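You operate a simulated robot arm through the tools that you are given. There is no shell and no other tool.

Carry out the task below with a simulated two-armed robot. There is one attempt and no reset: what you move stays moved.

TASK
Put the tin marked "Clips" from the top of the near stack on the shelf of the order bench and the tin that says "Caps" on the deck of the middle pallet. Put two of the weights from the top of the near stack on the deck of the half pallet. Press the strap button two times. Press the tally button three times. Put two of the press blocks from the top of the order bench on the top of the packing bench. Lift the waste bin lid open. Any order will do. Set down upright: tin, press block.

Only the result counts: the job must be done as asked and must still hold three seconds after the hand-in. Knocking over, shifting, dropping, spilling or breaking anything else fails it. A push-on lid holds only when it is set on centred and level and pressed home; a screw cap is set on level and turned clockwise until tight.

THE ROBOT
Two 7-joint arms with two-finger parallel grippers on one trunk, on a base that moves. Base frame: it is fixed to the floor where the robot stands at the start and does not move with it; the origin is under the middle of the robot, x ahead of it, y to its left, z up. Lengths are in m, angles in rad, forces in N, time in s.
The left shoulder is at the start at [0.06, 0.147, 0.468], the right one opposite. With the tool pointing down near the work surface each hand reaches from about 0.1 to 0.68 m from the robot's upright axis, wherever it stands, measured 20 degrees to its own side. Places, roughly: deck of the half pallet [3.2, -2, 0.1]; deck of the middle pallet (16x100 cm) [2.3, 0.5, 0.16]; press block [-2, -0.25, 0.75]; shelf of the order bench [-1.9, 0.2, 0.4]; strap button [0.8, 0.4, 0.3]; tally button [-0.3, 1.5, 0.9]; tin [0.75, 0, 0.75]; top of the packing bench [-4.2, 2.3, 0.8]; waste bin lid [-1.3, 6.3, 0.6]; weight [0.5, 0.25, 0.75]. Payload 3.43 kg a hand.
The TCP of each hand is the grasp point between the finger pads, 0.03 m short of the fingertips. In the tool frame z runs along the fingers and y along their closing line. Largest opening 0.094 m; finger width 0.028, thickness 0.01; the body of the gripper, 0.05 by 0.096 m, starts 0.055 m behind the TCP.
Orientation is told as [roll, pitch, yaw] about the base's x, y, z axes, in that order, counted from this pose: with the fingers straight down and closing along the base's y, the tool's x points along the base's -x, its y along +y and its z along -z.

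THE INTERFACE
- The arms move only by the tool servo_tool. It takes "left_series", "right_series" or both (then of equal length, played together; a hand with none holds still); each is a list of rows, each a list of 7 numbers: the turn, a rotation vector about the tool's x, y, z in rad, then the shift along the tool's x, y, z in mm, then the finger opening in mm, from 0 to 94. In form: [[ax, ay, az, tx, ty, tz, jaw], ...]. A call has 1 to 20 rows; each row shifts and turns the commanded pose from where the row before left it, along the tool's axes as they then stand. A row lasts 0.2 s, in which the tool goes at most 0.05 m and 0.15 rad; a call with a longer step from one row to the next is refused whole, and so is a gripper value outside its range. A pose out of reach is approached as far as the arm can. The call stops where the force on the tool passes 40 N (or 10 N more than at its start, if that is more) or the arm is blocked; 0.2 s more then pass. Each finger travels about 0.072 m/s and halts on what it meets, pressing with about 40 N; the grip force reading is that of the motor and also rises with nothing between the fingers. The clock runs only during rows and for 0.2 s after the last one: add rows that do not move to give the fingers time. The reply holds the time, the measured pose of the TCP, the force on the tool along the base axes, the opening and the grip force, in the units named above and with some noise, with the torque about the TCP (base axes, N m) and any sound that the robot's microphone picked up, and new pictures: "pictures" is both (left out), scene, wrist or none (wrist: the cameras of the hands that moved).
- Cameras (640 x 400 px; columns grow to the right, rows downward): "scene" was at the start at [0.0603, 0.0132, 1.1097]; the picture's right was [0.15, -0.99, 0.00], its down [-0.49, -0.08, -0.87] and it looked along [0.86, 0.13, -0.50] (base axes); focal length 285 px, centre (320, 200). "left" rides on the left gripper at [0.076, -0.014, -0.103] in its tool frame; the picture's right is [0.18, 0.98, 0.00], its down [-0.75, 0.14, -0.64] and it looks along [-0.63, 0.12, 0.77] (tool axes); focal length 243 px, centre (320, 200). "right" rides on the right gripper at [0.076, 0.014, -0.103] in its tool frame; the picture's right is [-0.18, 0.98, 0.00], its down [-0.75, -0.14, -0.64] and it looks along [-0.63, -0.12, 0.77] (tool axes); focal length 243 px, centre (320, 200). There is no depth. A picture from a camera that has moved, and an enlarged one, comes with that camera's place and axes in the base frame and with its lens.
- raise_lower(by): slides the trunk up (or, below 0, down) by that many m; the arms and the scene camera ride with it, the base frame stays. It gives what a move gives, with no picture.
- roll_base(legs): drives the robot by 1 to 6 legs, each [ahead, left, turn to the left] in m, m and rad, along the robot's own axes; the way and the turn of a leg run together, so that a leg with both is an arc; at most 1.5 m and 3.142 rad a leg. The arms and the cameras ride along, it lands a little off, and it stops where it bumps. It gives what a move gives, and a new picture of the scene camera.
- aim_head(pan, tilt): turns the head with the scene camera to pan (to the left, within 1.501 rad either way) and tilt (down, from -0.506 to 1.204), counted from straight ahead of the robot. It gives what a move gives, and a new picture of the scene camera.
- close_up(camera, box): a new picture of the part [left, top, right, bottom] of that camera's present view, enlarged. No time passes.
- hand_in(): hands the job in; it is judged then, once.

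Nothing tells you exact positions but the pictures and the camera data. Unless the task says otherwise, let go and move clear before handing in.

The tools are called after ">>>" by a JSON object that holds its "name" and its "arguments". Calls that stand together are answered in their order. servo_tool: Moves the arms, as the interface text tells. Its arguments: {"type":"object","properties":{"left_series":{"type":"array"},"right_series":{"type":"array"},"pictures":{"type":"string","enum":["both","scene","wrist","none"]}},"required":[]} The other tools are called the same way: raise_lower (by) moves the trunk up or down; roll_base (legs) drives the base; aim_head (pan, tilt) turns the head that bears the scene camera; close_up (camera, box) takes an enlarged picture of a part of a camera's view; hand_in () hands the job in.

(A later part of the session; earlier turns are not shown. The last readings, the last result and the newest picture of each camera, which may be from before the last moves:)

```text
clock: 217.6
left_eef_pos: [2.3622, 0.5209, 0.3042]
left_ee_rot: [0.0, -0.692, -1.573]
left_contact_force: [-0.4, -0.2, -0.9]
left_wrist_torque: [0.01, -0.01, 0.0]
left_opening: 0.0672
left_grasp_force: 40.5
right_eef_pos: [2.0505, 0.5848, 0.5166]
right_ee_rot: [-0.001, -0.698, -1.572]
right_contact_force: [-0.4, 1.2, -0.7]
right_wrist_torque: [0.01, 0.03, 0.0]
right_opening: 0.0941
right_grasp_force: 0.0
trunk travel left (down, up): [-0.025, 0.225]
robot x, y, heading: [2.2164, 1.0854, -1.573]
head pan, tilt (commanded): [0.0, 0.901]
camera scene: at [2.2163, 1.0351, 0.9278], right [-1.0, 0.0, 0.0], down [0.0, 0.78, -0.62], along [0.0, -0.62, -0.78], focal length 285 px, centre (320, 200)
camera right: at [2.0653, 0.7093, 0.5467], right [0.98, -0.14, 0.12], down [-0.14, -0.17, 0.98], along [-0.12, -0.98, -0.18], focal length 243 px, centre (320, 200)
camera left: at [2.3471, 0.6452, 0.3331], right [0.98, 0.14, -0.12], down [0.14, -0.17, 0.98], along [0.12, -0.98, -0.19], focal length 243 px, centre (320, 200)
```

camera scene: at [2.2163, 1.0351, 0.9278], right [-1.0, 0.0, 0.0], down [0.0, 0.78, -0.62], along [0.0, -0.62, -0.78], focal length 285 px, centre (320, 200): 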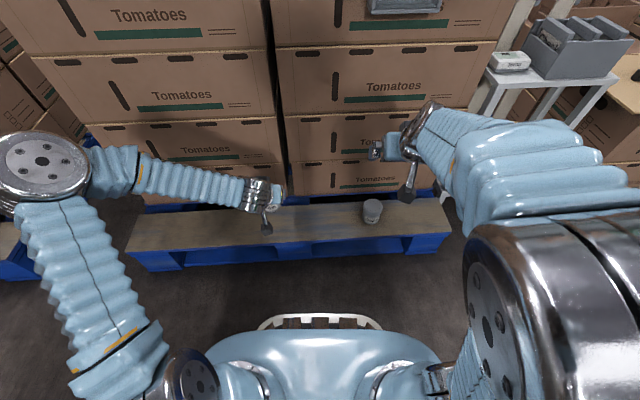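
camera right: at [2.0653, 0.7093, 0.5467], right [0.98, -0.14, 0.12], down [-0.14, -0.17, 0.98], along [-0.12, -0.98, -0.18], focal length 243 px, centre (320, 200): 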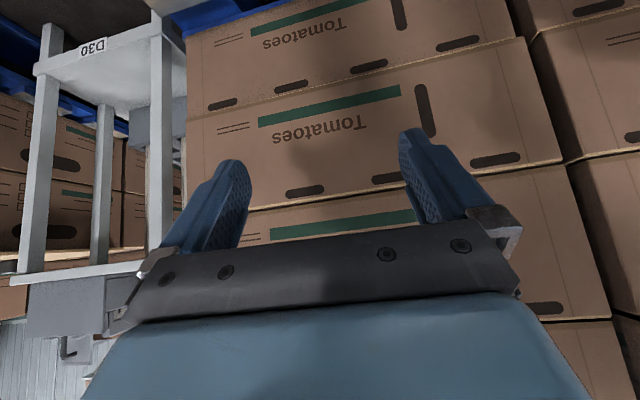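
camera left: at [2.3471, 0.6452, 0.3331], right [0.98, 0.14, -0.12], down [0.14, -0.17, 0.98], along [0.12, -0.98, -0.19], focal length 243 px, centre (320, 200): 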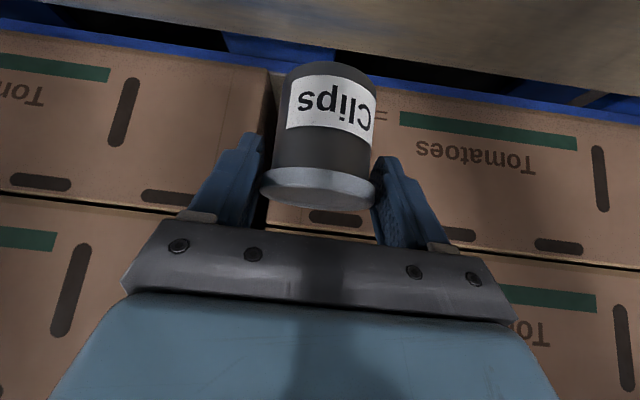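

Clips is now steady at 67 mm and Caps stands on the middle pallet. I raise both hands and the trunk and look at Caps once more before leaving.

>>> {"name": "servo_tool", "arguments": {"left_series": [[0, 0, 0, -21.2, 0, -40.9, 30], [0, 0, 0, -21.2, 0, -40.9, 30], [0, 0, 0, -21.2, 0, -40.9, 30], [0, 0, 0, -21.2, 0, -40.9, 30], [0, 0, 0, -21.2, 0, -40.9, 30], [0, 0, 0, -21.2, 0, -40.9, 30], [0, 0, 0, -21.2, 0, -40.9, 30], [0, 0, 0, -21.2, 0, -40.9, 30], [0, 0, 0, -21.2, 0, -40.9, 30]], "right_series": [[0, 0, 0, -21.2, -4, -40.9, 94], [0, 0, 0, -21.2, -4, -40.9, 94], [0, 0, 0, -21.2, -4, -40.9, 94], [0, 0, 0, -21.2, -4, -40.9, 94], [0, 0, 0, -10, -4, -20, 94], [0, 0, 0, 0, 0, 0, 94], [0, 0, 0, 0, 0, 0, 94], [0, 0, 0, 0, 0, 0, 94], [0, 0, 0, 0, 0, 0, 94]], "pictures": "scene"}}

>>> {"name": "raise_lower", "arguments": {"by": 0.15}}

>>> {"name": "roll_base", "arguments": {"legs": [[0, 0, -1.5708], [1.4, 0.1, 0], [1.35, 0, 0]]}}

```text
clock: 219.6
left_eef_pos: [2.362, 0.6103, 0.7095]
left_ee_rot: [0.002, -0.694, -1.572]
left_contact_force: [-0.3, -0.7, -2.1]
left_wrist_torque: [0.02, -0.01, -0.01]
left_opening: 0.0671
left_grasp_force: 40.2
right_eef_pos: [2.0301, 0.6308, 0.7211]
right_ee_rot: [0.0, -0.699, -1.573]
right_contact_force: [-0.8, 0.5, -0.2]
right_wrist_torque: [-0.02, 0.06, 0.03]
right_opening: 0.0942
right_grasp_force: 0.1
trunk travel left (down, up): [-0.025, 0.225]
robot x, y, heading: [2.2149, 1.0781, -1.572]
head pan, tilt (commanded): [0.0, 0.901]
camera scene: at [2.2164, 1.0351, 0.9277], right [-1.0, 0.0, 0.0], down [0.0, 0.78, -0.62], along [0.0, -0.62, -0.78], focal length 285 px, centre (320, 200)
```

scene: 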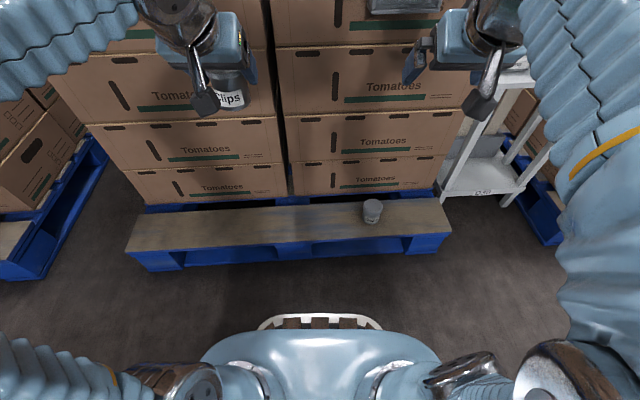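

```text
clock: 221.3
left_eef_pos: [2.3608, 0.61, 0.8602]
left_ee_rot: [0.002, -0.693, -1.573]
left_contact_force: [-0.5, -0.2, -1.8]
left_wrist_torque: [-0.01, 0.0, -0.01]
left_opening: 0.0673
left_grasp_force: 40.1
right_eef_pos: [2.0298, 0.6304, 0.8691]
right_ee_rot: [0.0, -0.698, -1.573]
right_contact_force: [-0.8, -0.7, -0.1]
right_wrist_torque: [0.0, 0.0, 0.03]
right_opening: 0.0941
right_grasp_force: 0.0
trunk travel left (down, up): [-0.175, 0.075]
robot x, y, heading: [2.213, 1.0808, -1.572]
head pan, tilt (commanded): [0.0, 0.901]
```

```text
clock: 238.5
left_eef_pos: [-1.0078, 0.8115, 0.8599]
left_ee_rot: [0.002, -0.693, -3.133]
left_contact_force: [0.4, -0.4, -1.9]
left_wrist_torque: [-0.02, -0.03, -0.02]
left_opening: 0.067
left_grasp_force: 40.1
right_eef_pos: [-0.9914, 1.1418, 0.868]
right_ee_rot: [-0.001, -0.696, -3.134]
right_contact_force: [-0.4, 0.4, 0.6]
right_wrist_torque: [-0.01, -0.02, 0.01]
right_opening: 0.094
right_grasp_force: 0.1
trunk travel left (down, up): [-0.175, 0.075]
robot x, y, heading: [-0.5374, 0.9569, -3.132]
head pan, tilt (commanded): [0.0, 0.901]
camera scene: at [-0.5827, 0.96, 1.0778], right [-0.01, 1.0, 0.0], down [0.78, 0.01, -0.62], along [-0.62, -0.01, -0.78], focal length 285 px, centre (320, 200)
```

scene: 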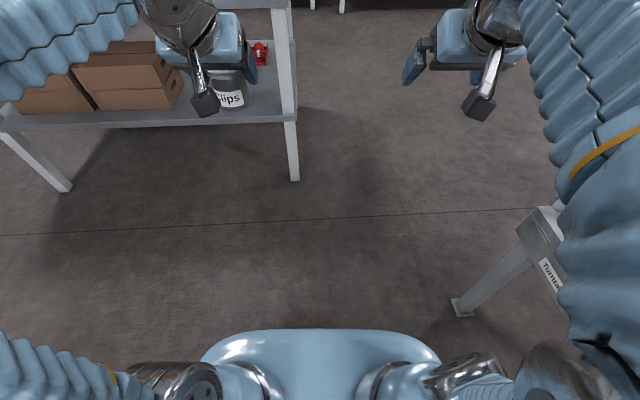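

I'm in front of the order bench. I tilt the head up a bit to measure the bench top edge and the free shelf space.

>>> {"name": "aim_head", "arguments": {"pan": 0.25, "tilt": 0.5}}

>>> {"name": "close_up", "arguments": {"camera": "scene", "box": [120, 60, 440, 260]}}

```text
clock: 239.4
left_eef_pos: [-1.0079, 0.8117, 0.8618]
left_ee_rot: [0.0, -0.693, -3.133]
left_contact_force: [-0.4, -0.8, -2.5]
left_wrist_torque: [0.0, 0.01, 0.0]
left_opening: 0.067
left_grasp_force: 39.8
right_eef_pos: [-0.9913, 1.1414, 0.871]
right_ee_rot: [0.0, -0.699, -3.135]
right_contact_force: [-0.4, 0.4, 0.8]
right_wrist_torque: [-0.02, -0.01, 0.02]
right_opening: 0.0938
right_grasp_force: 0.1
trunk travel left (down, up): [-0.175, 0.075]
robot x, y, heading: [-0.5397, 0.9638, -3.132]
head pan, tilt (commanded): [0.25, 0.499]
camera scene: at [-0.5952, 0.9374, 1.1116], right [-0.26, 0.97, 0.0], down [0.46, 0.12, -0.88], along [-0.85, -0.22, -0.48], focal length 285 px, centre (320, 200)
```

scene: 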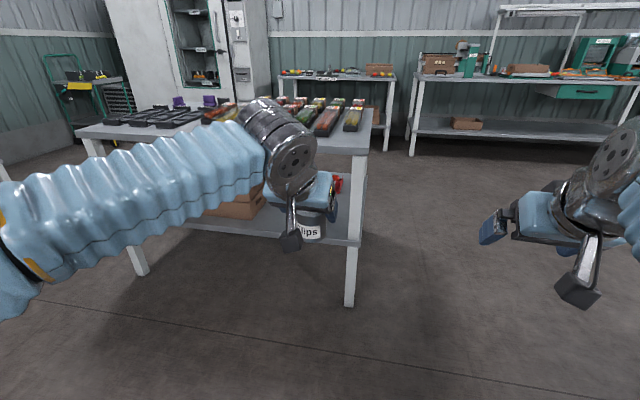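

```text
2.00 times, centred on (280, 160) of scene
camera zoom: at [-0.5952, 0.9374, 1.1116], right [-0.26, 0.97, 0.0], down [0.46, 0.12, -0.88], along [-0.85, -0.22, -0.48], focal length 570 px, centre (400, 280)
```

zoom: 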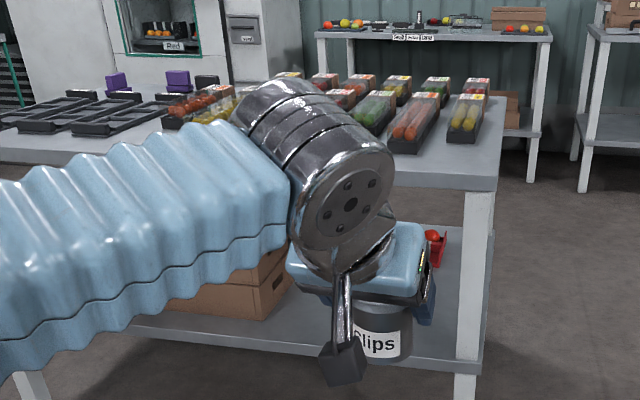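

Bench top is at z≈0.80 (underside 0.78), shelf at ≈0.40, both with front edges near x≈-1.55; the shelf is free between y≈0.4 and 0.78. I lower the left hand with Clips below the bench top level, tuck the right hand, and drive closer.

>>> {"name": "servo_tool", "arguments": {"left_series": [[0, 0, 0, 36.7, 0, 25.9, 30], [0, 0, 0, 36.7, 0, 25.9, 30], [0, 0, 0, 36.7, 0, 25.9, 30], [0, 0, 0, 36.7, 0, 25.9, 30], [0, 0, 0, 36.7, 0, 25.9, 30], [0, 0, 0, 36.7, 0, 25.9, 30]], "right_series": [[0, 0, 0, 26.5, -16.7, -30.7, 94], [0, 0, 0, 26.5, -16.7, -30.7, 94], [0, 0, 0, 26.5, -16.7, -30.7, 94], [0, 0, 0, 0, 0, 0, 94], [0, 0, 0, 0, 0, 0, 94], [0, 0, 0, 0, 0, 0, 94]], "pictures": "none"}}

>>> {"name": "roll_base", "arguments": {"legs": [[0.3, 0.23, 0], [0.17, 0, 0]]}}

>>> {"name": "aim_head", "arguments": {"pan": 0.1, "tilt": 0.9}}

>>> {"name": "close_up", "arguments": {"camera": "left", "box": [0, 0, 640, 400]}}

```text
clock: 240.8
left_eef_pos: [-0.9388, 0.8133, 0.6012]
left_ee_rot: [0.003, -0.691, -3.134]
left_contact_force: [0.3, 0.9, -2.6]
left_wrist_torque: [0.01, -0.04, -0.02]
left_opening: 0.0673
left_grasp_force: 39.9
right_eef_pos: [-0.8797, 1.1865, 0.8889]
right_ee_rot: [0.001, -0.696, -3.133]
right_contact_force: [0.6, -0.9, -0.1]
right_wrist_torque: [0.0, 0.0, -0.04]
right_opening: 0.094
right_grasp_force: 0.1
right hand out of reach, approached as far as the arm can: row 3
trunk travel left (down, up): [-0.175, 0.075]
robot x, y, heading: [-0.5374, 0.9592, -3.131]
head pan, tilt (commanded): [0.25, 0.499]
```

```text
clock: 244.2
left_eef_pos: [-1.4071, 0.5797, 0.6015]
left_ee_rot: [0.0, -0.693, -3.137]
left_contact_force: [0.1, 1.2, -0.8]
left_wrist_torque: [0.01, -0.02, 0.01]
left_opening: 0.0669
left_grasp_force: 39.9
right_eef_pos: [-1.3466, 0.953, 0.8908]
right_ee_rot: [0.0, -0.696, -3.136]
right_contact_force: [-0.3, -1.2, 0.0]
right_wrist_torque: [-0.01, 0.01, -0.01]
right_opening: 0.0939
right_grasp_force: 0.1
trunk travel left (down, up): [-0.175, 0.075]
robot x, y, heading: [-1.0056, 0.725, -3.137]
head pan, tilt (commanded): [0.25, 0.499]
camera scene: at [-1.063, 0.7032, 1.1117], right [-0.25, 0.97, 0.0], down [0.46, 0.12, -0.88], along [-0.85, -0.22, -0.48], focal length 285 px, centre (320, 200)
```

scene: 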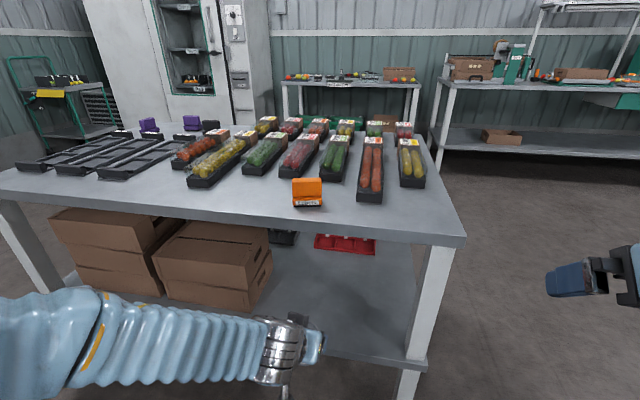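

```text
clock: 245.1
left_eef_pos: [-1.407, 0.5787, 0.6019]
left_ee_rot: [0.002, -0.692, -3.136]
left_contact_force: [-0.4, 0.3, -1.3]
left_wrist_torque: [-0.02, -0.04, -0.02]
left_opening: 0.067
left_grasp_force: 40.2
right_eef_pos: [-1.3457, 0.9522, 0.8899]
right_ee_rot: [0.0, -0.696, -3.135]
right_contact_force: [-0.7, -1.2, -0.1]
right_wrist_torque: [0.0, 0.01, -0.03]
right_opening: 0.0943
right_grasp_force: 0.0
trunk travel left (down, up): [-0.175, 0.075]
robot x, y, heading: [-1.0055, 0.7214, -3.135]
head pan, tilt (commanded): [0.099, 0.901]
camera scene: at [-1.0502, 0.7182, 1.0779], right [-0.11, 0.99, 0.0], down [0.78, 0.08, -0.62], along [-0.62, -0.07, -0.78], focal length 285 px, centre (320, 200)
```

scene: 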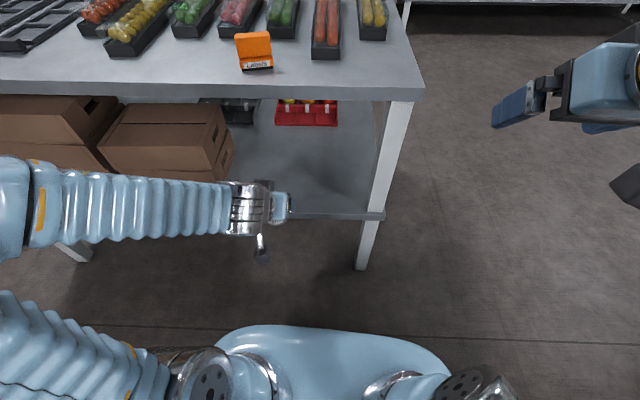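

```text
1.00 times, centred on (320, 200) of left (not enlarged: the box is as wide or as high as the picture)
camera zoom: at [-1.2835, 0.5943, 0.6305], right [0.15, -0.98, -0.12], down [-0.17, -0.14, 0.98], along [-0.97, -0.13, -0.19], focal length 243 px, centre (320, 200)
```

zoom: 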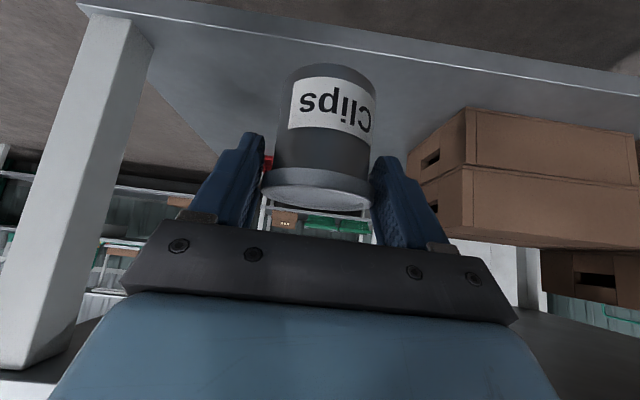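

The way onto the shelf is clear between the leg and the boxes. I lower Clips to near shelf level in front of it first and re-check the shelf height from the wrist camera.

>>> {"name": "servo_tool", "arguments": {"left_series": [[0, 0, 0, 25.6, 0, 30.8, 30], [0, 0, 0, 25.6, 0, 30.8, 30], [0, 0, 0, 19.2, 0, 23.1, 30], [0, 0, 0, 0, 0, 0, 30]], "pictures": "both"}}

```text
clock: 246.1
left_eef_pos: [-1.4428, 0.5871, 0.5034]
left_ee_rot: [0.005, -0.69, -3.135]
left_contact_force: [0.8, 0.6, -1.9]
left_wrist_torque: [0.0, 0.0, 0.04]
left_opening: 0.067
left_grasp_force: 39.7
left hand out of reach, approached as far as the arm can: row 1, 2, 3
right_eef_pos: [-1.3474, 0.952, 0.8898]
right_ee_rot: [0.001, -0.698, -3.138]
right_contact_force: [0.2, -0.3, -0.3]
right_wrist_torque: [-0.02, -0.03, 0.01]
right_opening: 0.0941
right_grasp_force: 0.0
trunk travel left (down, up): [-0.175, 0.075]
robot x, y, heading: [-1.0044, 0.7261, -3.132]
head pan, tilt (commanded): [0.099, 0.901]
camera scene: at [-1.0501, 0.7182, 1.0778], right [-0.11, 0.99, 0.0], down [0.78, 0.08, -0.62], along [-0.62, -0.07, -0.78], focal length 285 px, centre (320, 200)
camera left: at [-1.3192, 0.6033, 0.5333], right [0.15, -0.98, -0.12], down [-0.17, -0.14, 0.97], along [-0.97, -0.13, -0.19], focal length 243 px, centre (320, 200)
```

scene: 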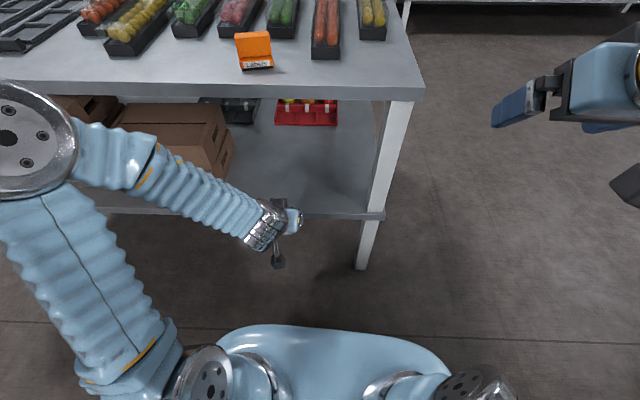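
left: 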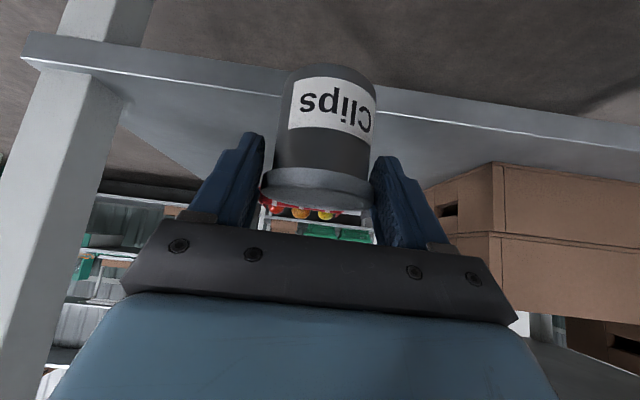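

Shelf top comes out at ≈0.395. I move Clips forward over the shelf with about 3 cm clearance.

>>> {"name": "servo_tool", "arguments": {"left_series": [[0, 0, 0, -28.3, 1.8, 29.3, 30], [0, 0, 0, -28.3, 1.8, 29.3, 30], [0, 0, 0, -28.3, 1.8, 29.3, 30], [0, 0, 0, -28.3, 1.8, 29.3, 30], [0, 0, 0, 0, 0, 0, 30]], "pictures": "both"}}

```text
clock: 247.3
left_eef_pos: [-1.605, 0.58, 0.4865]
left_ee_rot: [0.003, -0.691, -3.137]
left_contact_force: [0.6, -0.4, -1.0]
left_wrist_torque: [0.02, 0.03, -0.02]
left_opening: 0.0668
left_grasp_force: 40.1
right_eef_pos: [-1.3465, 0.9513, 0.8892]
right_ee_rot: [-0.001, -0.695, -3.137]
right_contact_force: [-0.1, 0.1, 0.0]
right_wrist_torque: [0.0, 0.0, -0.01]
right_opening: 0.0942
right_grasp_force: 0.1
trunk travel left (down, up): [-0.175, 0.075]
robot x, y, heading: [-1.0059, 0.7254, -3.135]
head pan, tilt (commanded): [0.099, 0.901]
camera scene: at [-1.0502, 0.7182, 1.0778], right [-0.11, 0.99, 0.0], down [0.78, 0.08, -0.62], along [-0.62, -0.07, -0.78], focal length 285 px, centre (320, 200)
camera left: at [-1.4813, 0.5951, 0.5147], right [0.15, -0.98, -0.12], down [-0.17, -0.14, 0.98], along [-0.97, -0.13, -0.19], focal length 243 px, centre (320, 200)
```

scene: 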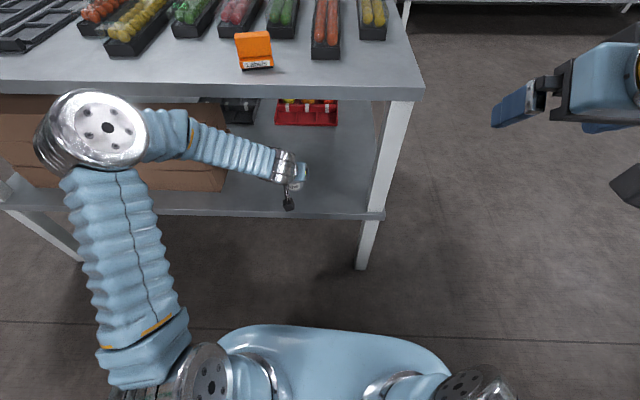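
left: 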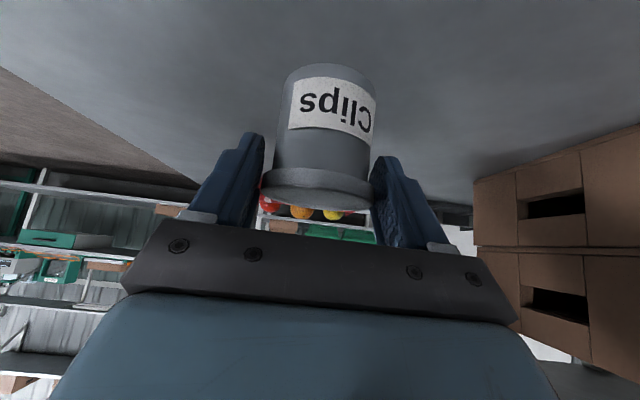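

Clips is above the shelf. I lower it in steps until it touches.

>>> {"name": "servo_tool", "arguments": {"left_series": [[0, 0, 0, 8.3, 0, 10, 30], [0, 0, 0, 5.1, 0, 6.2, 30], [0, 0, 0, 1.3, 0, 1.5, 30], [0, 0, 0, 0, 0, 0, 30]], "pictures": "wrist"}}

>>> {"name": "servo_tool", "arguments": {"left_series": [[0, 0, 0, 1.3, 0, 1.5, 30], [0, 0, 0, 1.3, 0, 1.5, 30], [0, 0, 0, 0, 0, 0, 30]], "pictures": "none"}}

```text
clock: 248.3
left_eef_pos: [-1.6048, 0.5788, 0.4633]
left_ee_rot: [0.001, -0.692, -3.135]
left_contact_force: [0.3, 0.1, -2.2]
left_wrist_torque: [-0.03, 0.01, -0.03]
left_opening: 0.0668
left_grasp_force: 40.3
right_eef_pos: [-1.3468, 0.9532, 0.8896]
right_ee_rot: [0.001, -0.697, -3.138]
right_contact_force: [0.4, 0.3, -0.1]
right_wrist_torque: [0.02, 0.02, -0.03]
right_opening: 0.0937
right_grasp_force: 0.0
trunk travel left (down, up): [-0.175, 0.075]
robot x, y, heading: [-1.0043, 0.7275, -3.136]
head pan, tilt (commanded): [0.099, 0.901]
camera left: at [-1.4815, 0.5948, 0.4922], right [0.15, -0.98, -0.12], down [-0.17, -0.14, 0.98], along [-0.97, -0.13, -0.19], focal length 243 px, centre (320, 200)
```

left: 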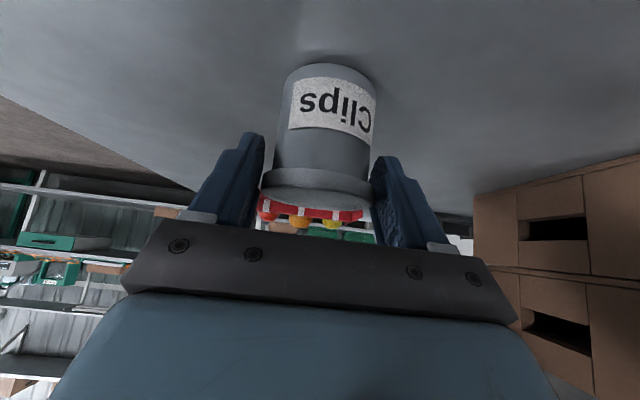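

```text
clock: 249.1
left_eef_pos: [-1.6055, 0.5804, 0.4613]
left_ee_rot: [0.001, -0.693, -3.137]
left_contact_force: [1.9, -1.3, 6.3]
left_wrist_torque: [0.18, -0.05, 0.03]
left_opening: 0.0669
left_grasp_force: 40.1
right_eef_pos: [-1.3471, 0.9525, 0.8902]
right_ee_rot: [0.002, -0.696, -3.136]
right_contact_force: [0.5, 0.9, 0.3]
right_wrist_torque: [0.02, 0.02, -0.01]
right_opening: 0.0943
right_grasp_force: 0.0
trunk travel left (down, up): [-0.175, 0.075]
robot x, y, heading: [-1.0044, 0.7287, -3.141]
head pan, tilt (commanded): [0.099, 0.901]
```

Contact at 0.461. I open the left hand to release Clips.

>>> {"name": "servo_tool", "arguments": {"left_series": [[0, 0, 0, 0, 0, 0, 75], [0, 0, 0, 0, 0, 0, 94], [0, 0, 0, 0, 0, 0, 94]], "pictures": "wrist"}}

```text
clock: 249.9
left_eef_pos: [-1.6051, 0.5813, 0.4595]
left_ee_rot: [0.0, -0.693, -3.136]
left_contact_force: [-0.3, 0.3, 0.2]
left_wrist_torque: [0.02, 0.0, -0.04]
left_opening: 0.0941
left_grasp_force: 0.1
right_eef_pos: [-1.3465, 0.9531, 0.8901]
right_ee_rot: [-0.002, -0.695, -3.136]
right_contact_force: [-0.2, 0.2, 0.4]
right_wrist_torque: [-0.01, -0.01, 0.0]
right_opening: 0.094
right_grasp_force: 0.0
trunk travel left (down, up): [-0.175, 0.075]
robot x, y, heading: [-1.0037, 0.7262, -3.131]
head pan, tilt (commanded): [0.099, 0.901]
camera left: at [-1.4815, 0.5954, 0.4884], right [0.15, -0.98, -0.12], down [-0.17, -0.14, 0.98], along [-0.97, -0.13, -0.19], focal length 243 px, centre (320, 200)
```

left: 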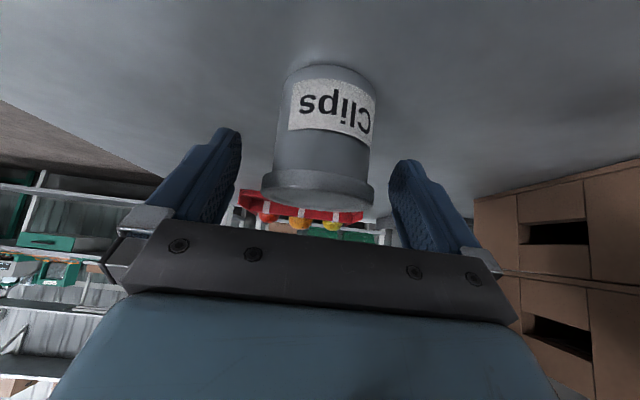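

Clips stands upright on the shelf. I withdraw the left hand along its axis and back the base away.

>>> {"name": "servo_tool", "arguments": {"left_series": [[0, 0, 0, 0, 0, -25, 94], [0, 0, 0, 0, 0, -40, 94], [0, 0, 0, 0, 0, -40, 94], [0, 0, 0, 15, 0, -40, 94]], "pictures": "wrist"}}

>>> {"name": "roll_base", "arguments": {"legs": [[-0.3, 0, 0]]}}

>>> {"name": "aim_head", "arguments": {"pan": 0.3, "tilt": 0.5}}

>>> {"name": "close_up", "arguments": {"camera": "scene", "box": [100, 60, 420, 260]}}

```text
clock: 250.9
left_eef_pos: [-1.5009, 0.58, 0.5611]
left_ee_rot: [0.001, -0.691, -3.135]
left_contact_force: [-0.2, -0.3, -0.4]
left_wrist_torque: [0.07, 0.0, 0.03]
left_opening: 0.0941
left_grasp_force: 0.0
right_eef_pos: [-1.3466, 0.9522, 0.8907]
right_ee_rot: [0.002, -0.696, -3.136]
right_contact_force: [-0.2, 0.5, -0.4]
right_wrist_torque: [-0.03, -0.02, 0.01]
right_opening: 0.094
right_grasp_force: 0.1
trunk travel left (down, up): [-0.175, 0.075]
robot x, y, heading: [-1.0044, 0.7283, -3.139]
head pan, tilt (commanded): [0.099, 0.901]
camera left: at [-1.3778, 0.596, 0.5906], right [0.15, -0.98, -0.12], down [-0.17, -0.14, 0.98], along [-0.97, -0.13, -0.19], focal length 243 px, centre (320, 200)
```

left: 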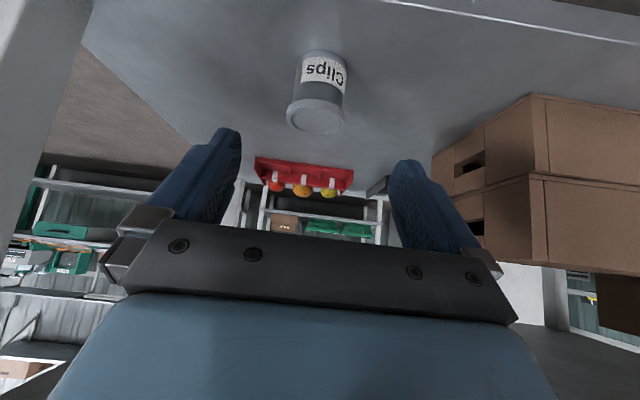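

```text
clock: 253.0
left_eef_pos: [-1.1999, 0.5829, 0.5611]
left_ee_rot: [0.0, -0.69, -3.136]
left_contact_force: [0.9, 0.0, 0.0]
left_wrist_torque: [0.02, 0.0, -0.01]
left_opening: 0.0941
left_grasp_force: 0.2
right_eef_pos: [-1.045, 0.9544, 0.8897]
right_ee_rot: [-0.001, -0.698, -3.138]
right_contact_force: [0.2, 0.3, -0.5]
right_wrist_torque: [0.0, 0.01, -0.01]
right_opening: 0.0939
right_grasp_force: 0.0
trunk travel left (down, up): [-0.175, 0.075]
robot x, y, heading: [-0.7002, 0.7286, -3.136]
head pan, tilt (commanded): [0.099, 0.901]
camera scene: at [-0.7476, 0.7203, 1.0778], right [-0.11, 0.99, 0.0], down [0.78, 0.08, -0.62], along [-0.62, -0.07, -0.78], focal length 285 px, centre (320, 200)
```

scene: 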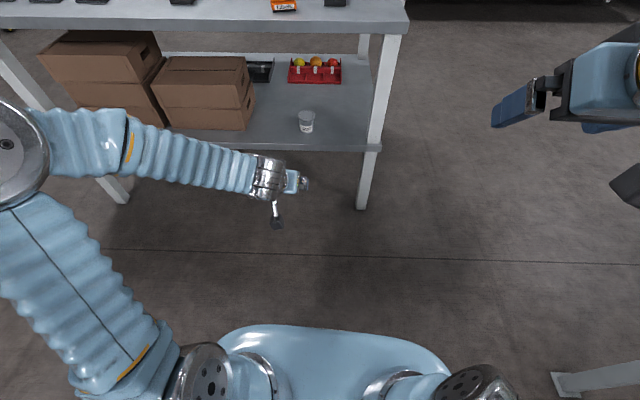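

```text
clock: 253.8
left_eef_pos: [-1.1987, 0.583, 0.5616]
left_ee_rot: [0.003, -0.692, -3.137]
left_contact_force: [-0.5, 0.4, 0.3]
left_wrist_torque: [0.03, -0.02, 0.02]
left_opening: 0.0939
left_grasp_force: 0.0
right_eef_pos: [-1.044, 0.9555, 0.8902]
right_ee_rot: [0.0, -0.695, -3.138]
right_contact_force: [0.2, 0.1, -1.0]
right_wrist_torque: [-0.02, 0.0, -0.01]
right_opening: 0.0942
right_grasp_force: 0.1
trunk travel left (down, up): [-0.175, 0.075]
robot x, y, heading: [-0.7007, 0.7277, -3.131]
head pan, tilt (commanded): [0.3, 0.499]
camera scene: at [-0.7592, 0.7008, 1.1116], right [-0.3, 0.95, 0.0], down [0.46, 0.14, -0.88], along [-0.84, -0.26, -0.48], focal length 285 px, centre (320, 200)
```

scene: 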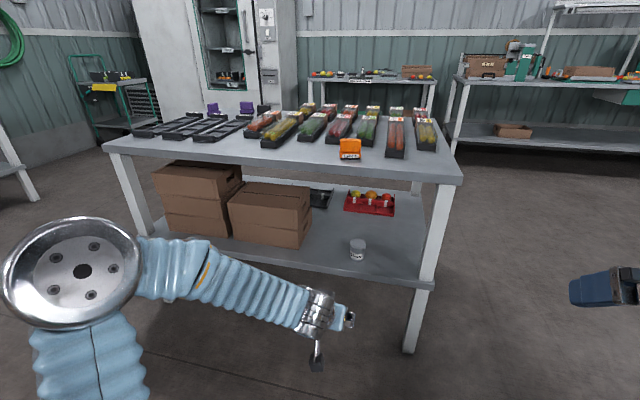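

```text
2.00 times, centred on (260, 160) of scene
camera zoom: at [-0.7592, 0.7008, 1.1116], right [-0.3, 0.95, 0.0], down [0.46, 0.14, -0.88], along [-0.84, -0.26, -0.48], focal length 570 px, centre (440, 280)
```

zoom: 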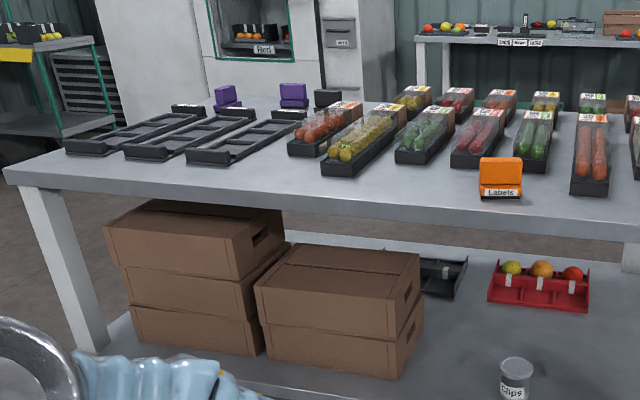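

Clips is upright on the shelf. Next are the press blocks at the bench's far left; I raise the left hand and drive around to the bench's left end for a closer look.

>>> {"name": "servo_tool", "arguments": {"left_series": [[0, 0, 0, -26.4, 0, -31.7, 94], [0, 0, 0, -26.4, 0, -31.7, 94], [0, 0, 0, -26.4, 0, -31.7, 94], [0, 0, 0, -26.4, 0, -31.7, 94], [0, 0, 0, -20, 0, -40, 94], [0, 0, 0, -20, 0, -40, 94], [0, 0, 0, -20, 0, -40, 94], [0, 0, 0, -20, 0, -40, 94]], "pictures": "none"}}

>>> {"name": "roll_base", "arguments": {"legs": [[0, 0.85, 0], [0, 0.8, 0], [1.0, 0, 0]]}}

>>> {"name": "aim_head", "arguments": {"pan": -0.9, "tilt": 0.5}}

```text
clock: 255.7
left_eef_pos: [-1.159, 0.5825, 0.9026]
left_ee_rot: [0.004, -0.69, -3.135]
left_contact_force: [0.1, -0.1, -0.6]
left_wrist_torque: [0.0, 0.01, 0.0]
left_opening: 0.0938
left_grasp_force: 0.0
right_eef_pos: [-1.0441, 0.9542, 0.8914]
right_ee_rot: [0.001, -0.697, -3.14]
right_contact_force: [0.4, -0.1, -1.1]
right_wrist_torque: [-0.04, 0.02, 0.0]
right_opening: 0.0938
right_grasp_force: 0.0
trunk travel left (down, up): [-0.175, 0.075]
robot x, y, heading: [-0.7045, 0.7291, -3.13]
head pan, tilt (commanded): [0.3, 0.499]
```

```text
clock: 268.8
left_eef_pos: [-2.1464, -1.0734, 0.9011]
left_ee_rot: [0.001, -0.693, -3.137]
left_contact_force: [-0.7, 1.1, 0.0]
left_wrist_torque: [0.0, 0.02, 0.0]
left_opening: 0.0938
left_grasp_force: 0.0
right_eef_pos: [-2.0302, -0.7036, 0.8894]
right_ee_rot: [-0.001, -0.697, -3.139]
right_contact_force: [0.5, 0.0, -0.2]
right_wrist_torque: [0.0, -0.01, 0.01]
right_opening: 0.0939
right_grasp_force: 0.0
trunk travel left (down, up): [-0.175, 0.075]
robot x, y, heading: [-1.6948, -0.9286, -3.138]
head pan, tilt (commanded): [0.3, 0.499]
camera scene: at [-1.7463, -0.9581, 1.1117], right [-0.3, 0.95, 0.0], down [0.46, 0.14, -0.88], along [-0.84, -0.26, -0.48], focal length 285 px, centre (320, 200)
```

scene: 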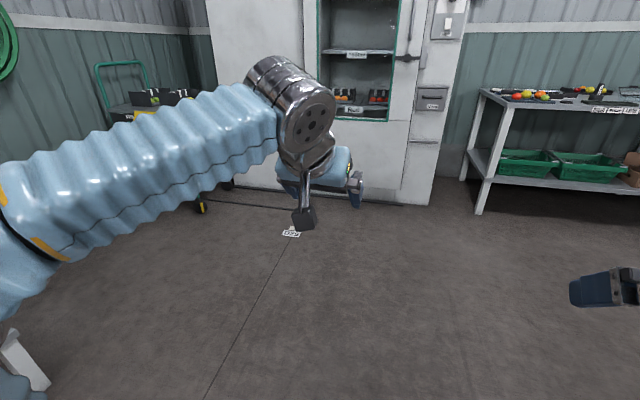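

```text
clock: 270.2
left_eef_pos: [-2.1466, -1.075, 0.9015]
left_ee_rot: [0.002, -0.694, -3.138]
left_contact_force: [0.5, 0.0, -0.4]
left_wrist_torque: [0.02, 0.02, 0.0]
left_opening: 0.0939
left_grasp_force: 0.1
right_eef_pos: [-2.0304, -0.7046, 0.8903]
right_ee_rot: [0.001, -0.696, -3.139]
right_contact_force: [-0.9, 0.3, 0.2]
right_wrist_torque: [0.0, 0.02, 0.03]
right_opening: 0.0938
right_grasp_force: 0.1
trunk travel left (down, up): [-0.175, 0.075]
robot x, y, heading: [-1.6899, -0.9302, -3.146]
head pan, tilt (commanded): [-0.901, 0.499]
camera scene: at [-1.7163, -0.8598, 1.1117], right [0.78, 0.62, 0.0], down [0.3, -0.37, -0.88], along [-0.55, 0.69, -0.48], focal length 285 px, centre (320, 200)
```

scene: 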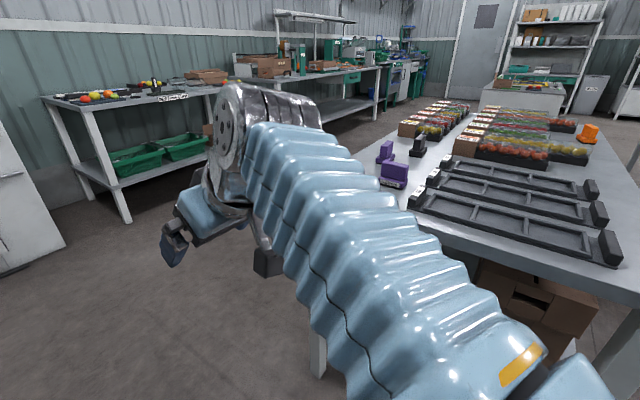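

>>> {"name": "close_up", "arguments": {"camera": "scene", "box": [360, 110, 460, 210]}}

>>> {"name": "close_up", "arguments": {"camera": "scene", "box": [360, 90, 640, 265]}}

```text
4.00 times, centred on (410, 160) of scene
camera zoom: at [-1.7163, -0.8598, 1.1117], right [0.78, 0.62, 0.0], down [0.3, -0.37, -0.88], along [-0.55, 0.69, -0.48], focal length 1141 px, centre (-40, 360)
```

zoom: 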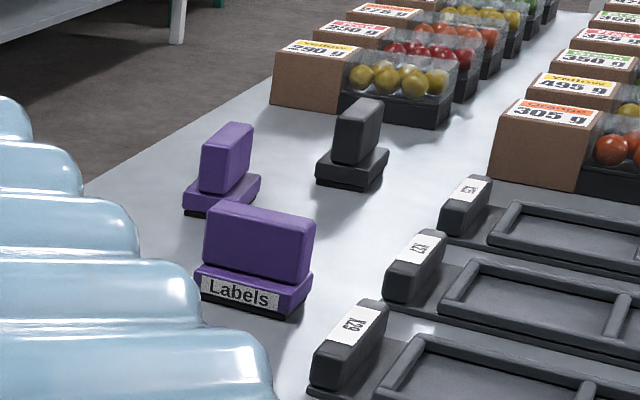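

```text
2.29 times, centred on (500, 178) of scene
camera zoom: at [-1.7163, -0.8598, 1.1117], right [0.78, 0.62, 0.0], down [0.3, -0.37, -0.88], along [-0.55, 0.69, -0.48], focal length 652 px, centre (-91, 251)
```

zoom: 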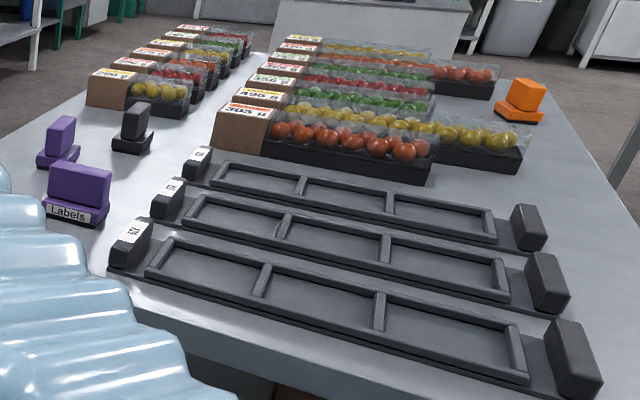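

The purple "Labels" blocks, the dark one and the orange one are hand press blocks. I raise the trunk, turn to face the bench end, and line up with the purple ones.

>>> {"name": "raise_lower", "arguments": {"by": 0.075}}

>>> {"name": "roll_base", "arguments": {"legs": [[0, 0, -1.5708], [0, 0.32, 0]]}}

>>> {"name": "aim_head", "arguments": {"pan": 0.0, "tilt": 0.6}}

>>> {"name": "close_up", "arguments": {"camera": "scene", "box": [220, 60, 420, 185]}}

```text
clock: 271.4
left_eef_pos: [-2.147, -1.0739, 0.975]
left_ee_rot: [0.002, -0.691, -3.138]
left_contact_force: [0.8, -0.5, -0.3]
left_wrist_torque: [0.0, 0.02, -0.02]
left_opening: 0.0938
left_grasp_force: 0.1
right_eef_pos: [-2.0304, -0.7034, 0.9653]
right_ee_rot: [-0.001, -0.696, -3.14]
right_contact_force: [-0.6, -0.2, -0.2]
right_wrist_torque: [0.0, 0.01, 0.0]
right_opening: 0.0937
right_grasp_force: 0.2
trunk travel left (down, up): [-0.25, 0.0]
robot x, y, heading: [-1.6879, -0.9286, -3.141]
head pan, tilt (commanded): [-0.901, 0.499]
```

```text
clock: 277.3
left_eef_pos: [-2.1558, -0.4753, 0.9771]
left_ee_rot: [0.002, -0.694, 1.575]
left_contact_force: [-0.1, -0.4, 0.6]
left_wrist_torque: [0.02, -0.02, -0.01]
left_opening: 0.094
left_grasp_force: 0.2
right_eef_pos: [-1.786, -0.5918, 0.9654]
right_ee_rot: [-0.002, -0.699, 1.573]
right_contact_force: [0.4, 0.8, 0.2]
right_wrist_torque: [0.0, -0.02, 0.02]
right_opening: 0.094
right_grasp_force: 0.1
trunk travel left (down, up): [-0.25, 0.0]
robot x, y, heading: [-2.0106, -0.9314, 1.576]
head pan, tilt (commanded): [-0.901, 0.499]
camera scene: at [-1.9393, -0.9056, 1.1867], right [0.63, -0.78, 0.0], down [-0.37, -0.3, -0.88], along [0.69, 0.55, -0.48], focal length 285 px, centre (320, 200)
```

scene: 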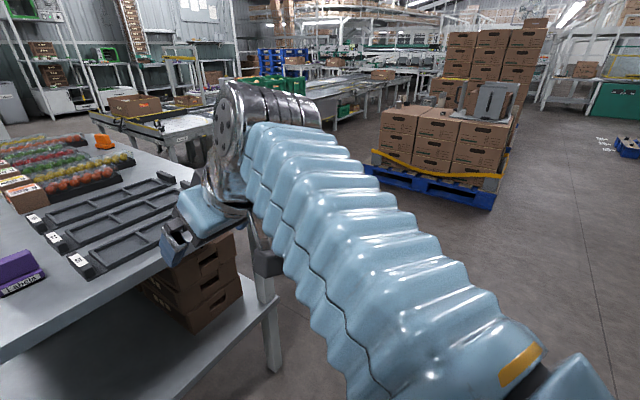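

```text
clock: 278.5
left_eef_pos: [-2.1568, -0.4748, 0.9768]
left_ee_rot: [0.001, -0.692, 1.574]
left_contact_force: [-0.6, 0.7, -0.3]
left_wrist_torque: [0.0, 0.0, 0.01]
left_opening: 0.094
left_grasp_force: 0.1
right_eef_pos: [-1.785, -0.5912, 0.9647]
right_ee_rot: [-0.001, -0.697, 1.574]
right_contact_force: [0.6, 0.3, -0.2]
right_wrist_torque: [0.02, -0.01, 0.02]
right_opening: 0.0941
right_grasp_force: 0.1
trunk travel left (down, up): [-0.25, 0.0]
robot x, y, heading: [-2.0106, -0.9306, 1.574]
head pan, tilt (commanded): [0.0, 0.6]
camera scene: at [-2.0108, -0.8741, 1.1776], right [1.0, 0.0, 0.0], down [0.0, -0.56, -0.83], along [0.0, 0.83, -0.56], focal length 285 px, centre (320, 200)
```

scene: 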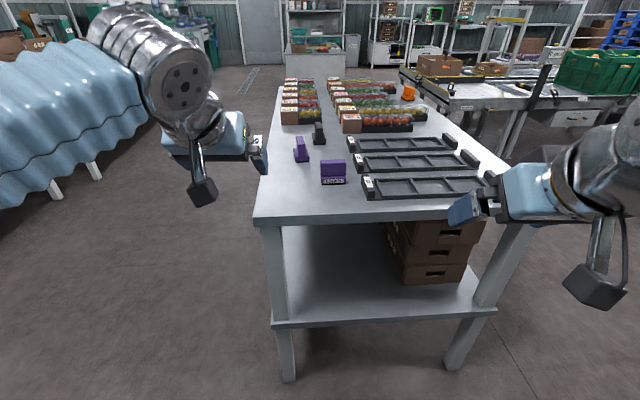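

```text
3.20 times, centred on (320, 122) of scene
camera zoom: at [-2.0108, -0.8741, 1.1776], right [1.0, 0.0, 0.0], down [0.0, -0.56, -0.83], along [0.0, 0.83, -0.56], focal length 913 px, centre (320, 448)
```

zoom: 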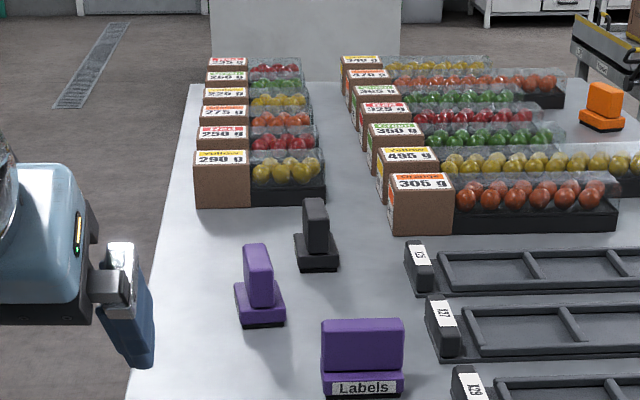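

The blocks are clearly visible: front purple at about [-1.98, -0.22] turned ~0.14 rad, back purple at about [-2.07, -0.087] turned ~0.17 rad. I drive 0.2 m nearer and turn both hands to match.

>>> {"name": "roll_base", "arguments": {"legs": [[0.2, 0, 0]]}}

>>> {"name": "servo_tool", "arguments": {"left_series": [[-0.0535, 0, -0.064, 0, 0, 0, 94], [-0.0535, 0, -0.064, 0, 0, 0, 94]], "right_series": [[-0.044, 0, -0.0525, 0, 0, 0, 94], [-0.044, 0, -0.0525, 0, 0, 0, 94]], "pictures": "both"}}

```text
clock: 280.1
left_eef_pos: [-2.1582, -0.2772, 0.9758]
left_ee_rot: [0.002, -0.692, 1.575]
left_contact_force: [0.2, 0.0, -0.8]
left_wrist_torque: [0.0, 0.0, 0.0]
left_opening: 0.0941
left_grasp_force: 0.1
right_eef_pos: [-1.7847, -0.392, 0.9658]
right_ee_rot: [-0.001, -0.697, 1.573]
right_contact_force: [-0.5, 1.0, 0.4]
right_wrist_torque: [0.02, 0.04, 0.01]
right_opening: 0.094
right_grasp_force: 0.1
trunk travel left (down, up): [-0.25, 0.0]
robot x, y, heading: [-2.0125, -0.7358, 1.574]
head pan, tilt (commanded): [0.0, 0.6]
camera scene: at [-2.0118, -0.6751, 1.1776], right [1.0, 0.0, 0.0], down [0.0, -0.56, -0.83], along [0.0, 0.83, -0.56], focal length 285 px, centre (320, 200)
```

scene: 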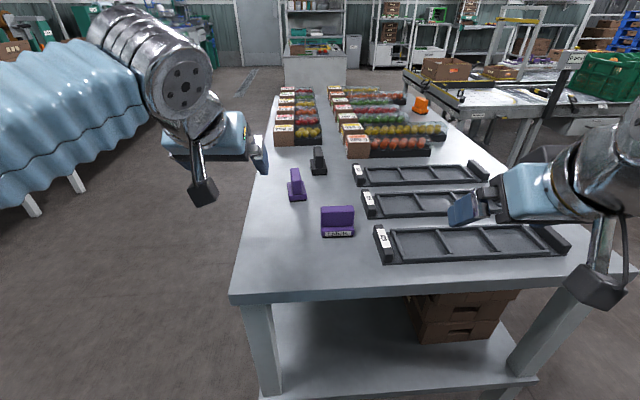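

```text
clock: 280.7
left_eef_pos: [-2.1574, -0.2755, 0.9753]
left_ee_rot: [0.004, -0.692, 1.742]
left_contact_force: [-0.4, 0.3, 0.0]
left_wrist_torque: [0.01, 0.02, 0.0]
left_opening: 0.094
left_grasp_force: 0.1
right_eef_pos: [-1.7917, -0.3851, 0.9658]
right_ee_rot: [-0.001, -0.694, 1.71]
right_contact_force: [-0.2, -0.6, -0.5]
right_wrist_torque: [-0.02, -0.01, -0.02]
right_opening: 0.0941
right_grasp_force: 0.2
right hand out of reach, approached as far as the arm can: row 1, 2
trunk travel left (down, up): [-0.25, 0.0]
robot x, y, heading: [-2.0106, -0.7311, 1.58]
head pan, tilt (commanded): [0.0, 0.6]
camera scene: at [-2.0119, -0.675, 1.1776], right [1.0, 0.0, 0.0], down [0.0, -0.56, -0.83], along [0.0, 0.83, -0.56], focal length 285 px, centre (320, 200)
camera right: at [-1.7889, -0.5101, 0.9957], right [-0.99, 0.0, 0.12], down [0.12, 0.19, 0.98], along [-0.02, 0.98, -0.18], focal length 243 px, centre (320, 200)
camera left: at [-2.1219, -0.3959, 1.005], right [-0.94, -0.31, -0.11], down [-0.17, 0.14, 0.98], along [-0.29, 0.94, -0.19], focal length 243 px, centre (320, 200)
```

scene: 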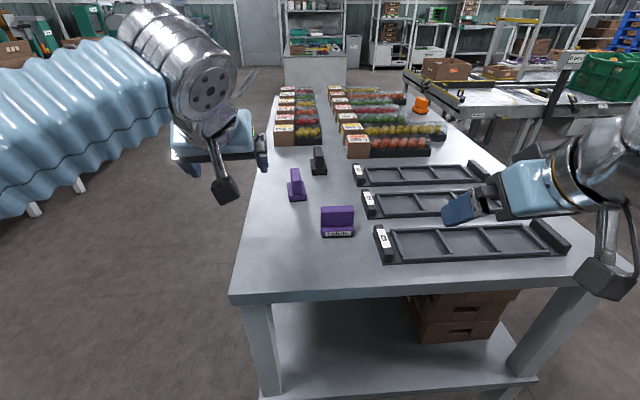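
right: 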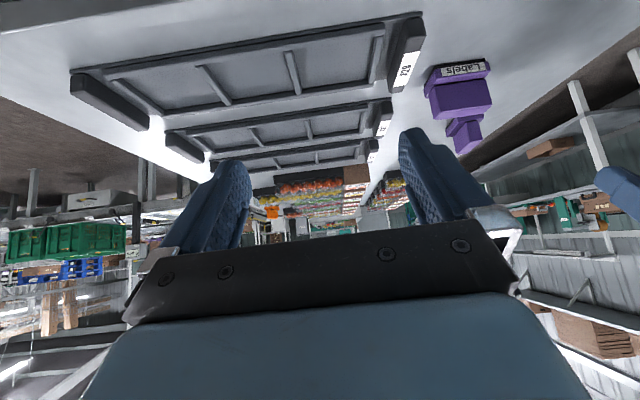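
left: 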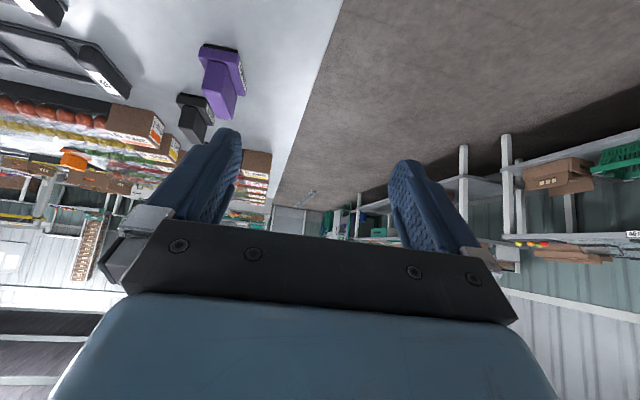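

I take an enlarged view of the two purple blocks from this closer position to refine their places.

>>> {"name": "close_up", "arguments": {"camera": "scene", "box": [272, 140, 400, 250]}}

>>> {"name": "close_up", "arguments": {"camera": "right", "box": [380, 40, 540, 160]}}

```text
3.64 times, centred on (336, 195) of scene
camera zoom: at [-2.0119, -0.675, 1.1776], right [1.0, 0.0, 0.0], down [0.0, -0.56, -0.83], along [0.0, 0.83, -0.56], focal length 1037 px, centre (262, 218)
```

zoom: 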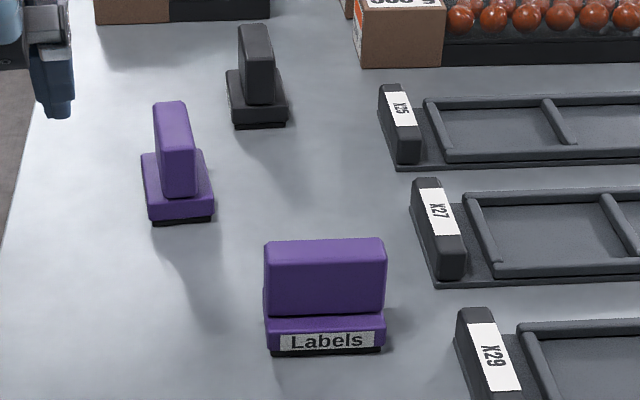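

```text
3.33 times, centred on (460, 100) of right
camera zoom: at [-1.7889, -0.5101, 0.9957], right [-0.99, 0.0, 0.12], down [0.12, 0.19, 0.98], along [-0.02, 0.98, -0.18], focal length 809 px, centre (-147, 533)
```

zoom: 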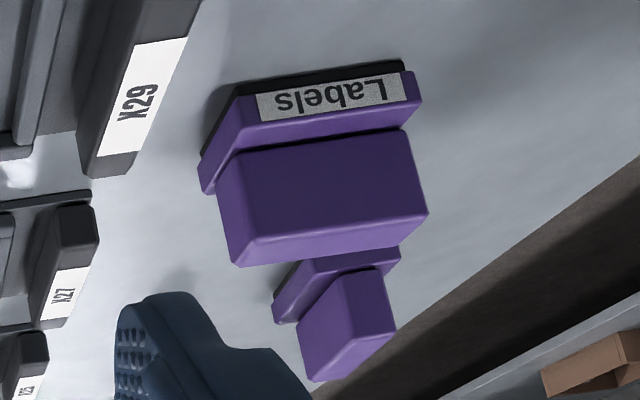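

Refined: front purple centre ≈[-1.980, -0.228], turn ≈0.08, handle z 0.822–0.872; back purple ≈[-2.070, -0.093], turn ≈0.17. I move the right hand to its pre-grasp over the front purple block.

>>> {"name": "servo_tool", "arguments": {"right_series": [[0.0385, 0, 0.046, 0, 0, 0, 94], [0, 0, 0, -13, 34.9, 20, 94], [0, 0, 0, -13, 34.9, 20, 94], [0, 0, 0, -13, 34.9, 20, 94], [0, 0, 0, -13, 34.9, 20, 94], [0, 0, 0, -13, 34.9, 20, 94], [0, 0, 0, 0, 0, 0, 94]], "pictures": "both"}}

```text
clock: 282.3
left_eef_pos: [-2.1573, -0.2751, 0.9756]
left_ee_rot: [0.005, -0.693, 1.74]
left_contact_force: [0.0, 1.1, 0.7]
left_wrist_torque: [-0.01, -0.03, 0.01]
left_opening: 0.094
left_grasp_force: 0.2
right_eef_pos: [-2.0105, -0.315, 0.9506]
right_ee_rot: [0.075, -0.728, 1.737]
right_contact_force: [-0.6, 0.5, -0.2]
right_wrist_torque: [-0.01, 0.02, -0.01]
right_opening: 0.0941
right_grasp_force: 0.0
trunk travel left (down, up): [-0.25, 0.0]
robot x, y, heading: [-2.0147, -0.7277, 1.574]
head pan, tilt (commanded): [0.0, 0.6]
stopped in row 7 (right hand): the arm was blocked; the commanded pose is now the measured one
camera scene: at [-2.012, -0.6749, 1.1776], right [1.0, 0.0, 0.0], down [0.0, -0.56, -0.83], along [0.0, 0.82, -0.57], focal length 285 px, centre (320, 200)
camera right: at [-1.9968, -0.4398, 0.9765], right [-0.98, -0.07, 0.18], down [0.16, 0.17, 0.97], along [-0.1, 0.98, -0.16], focal length 243 px, centre (320, 200)
```

scene: 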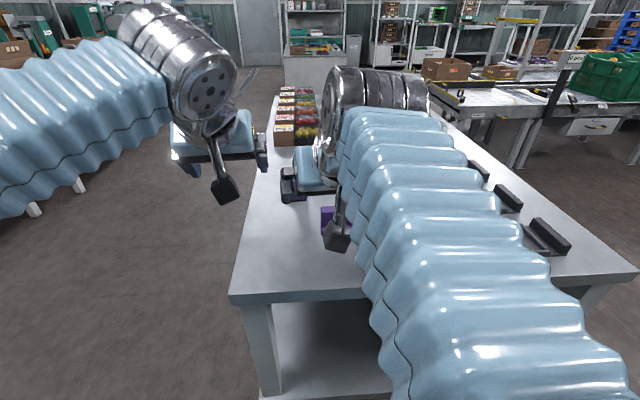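
right: 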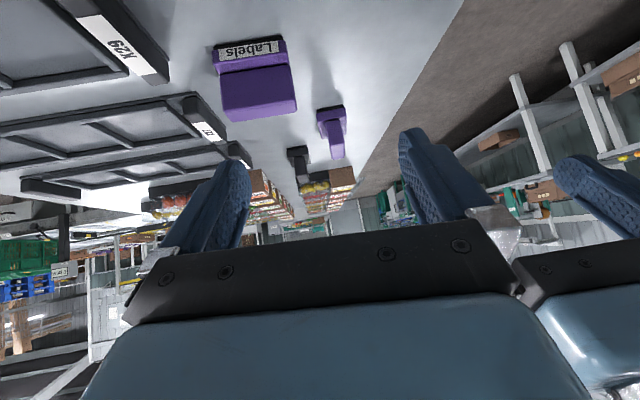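

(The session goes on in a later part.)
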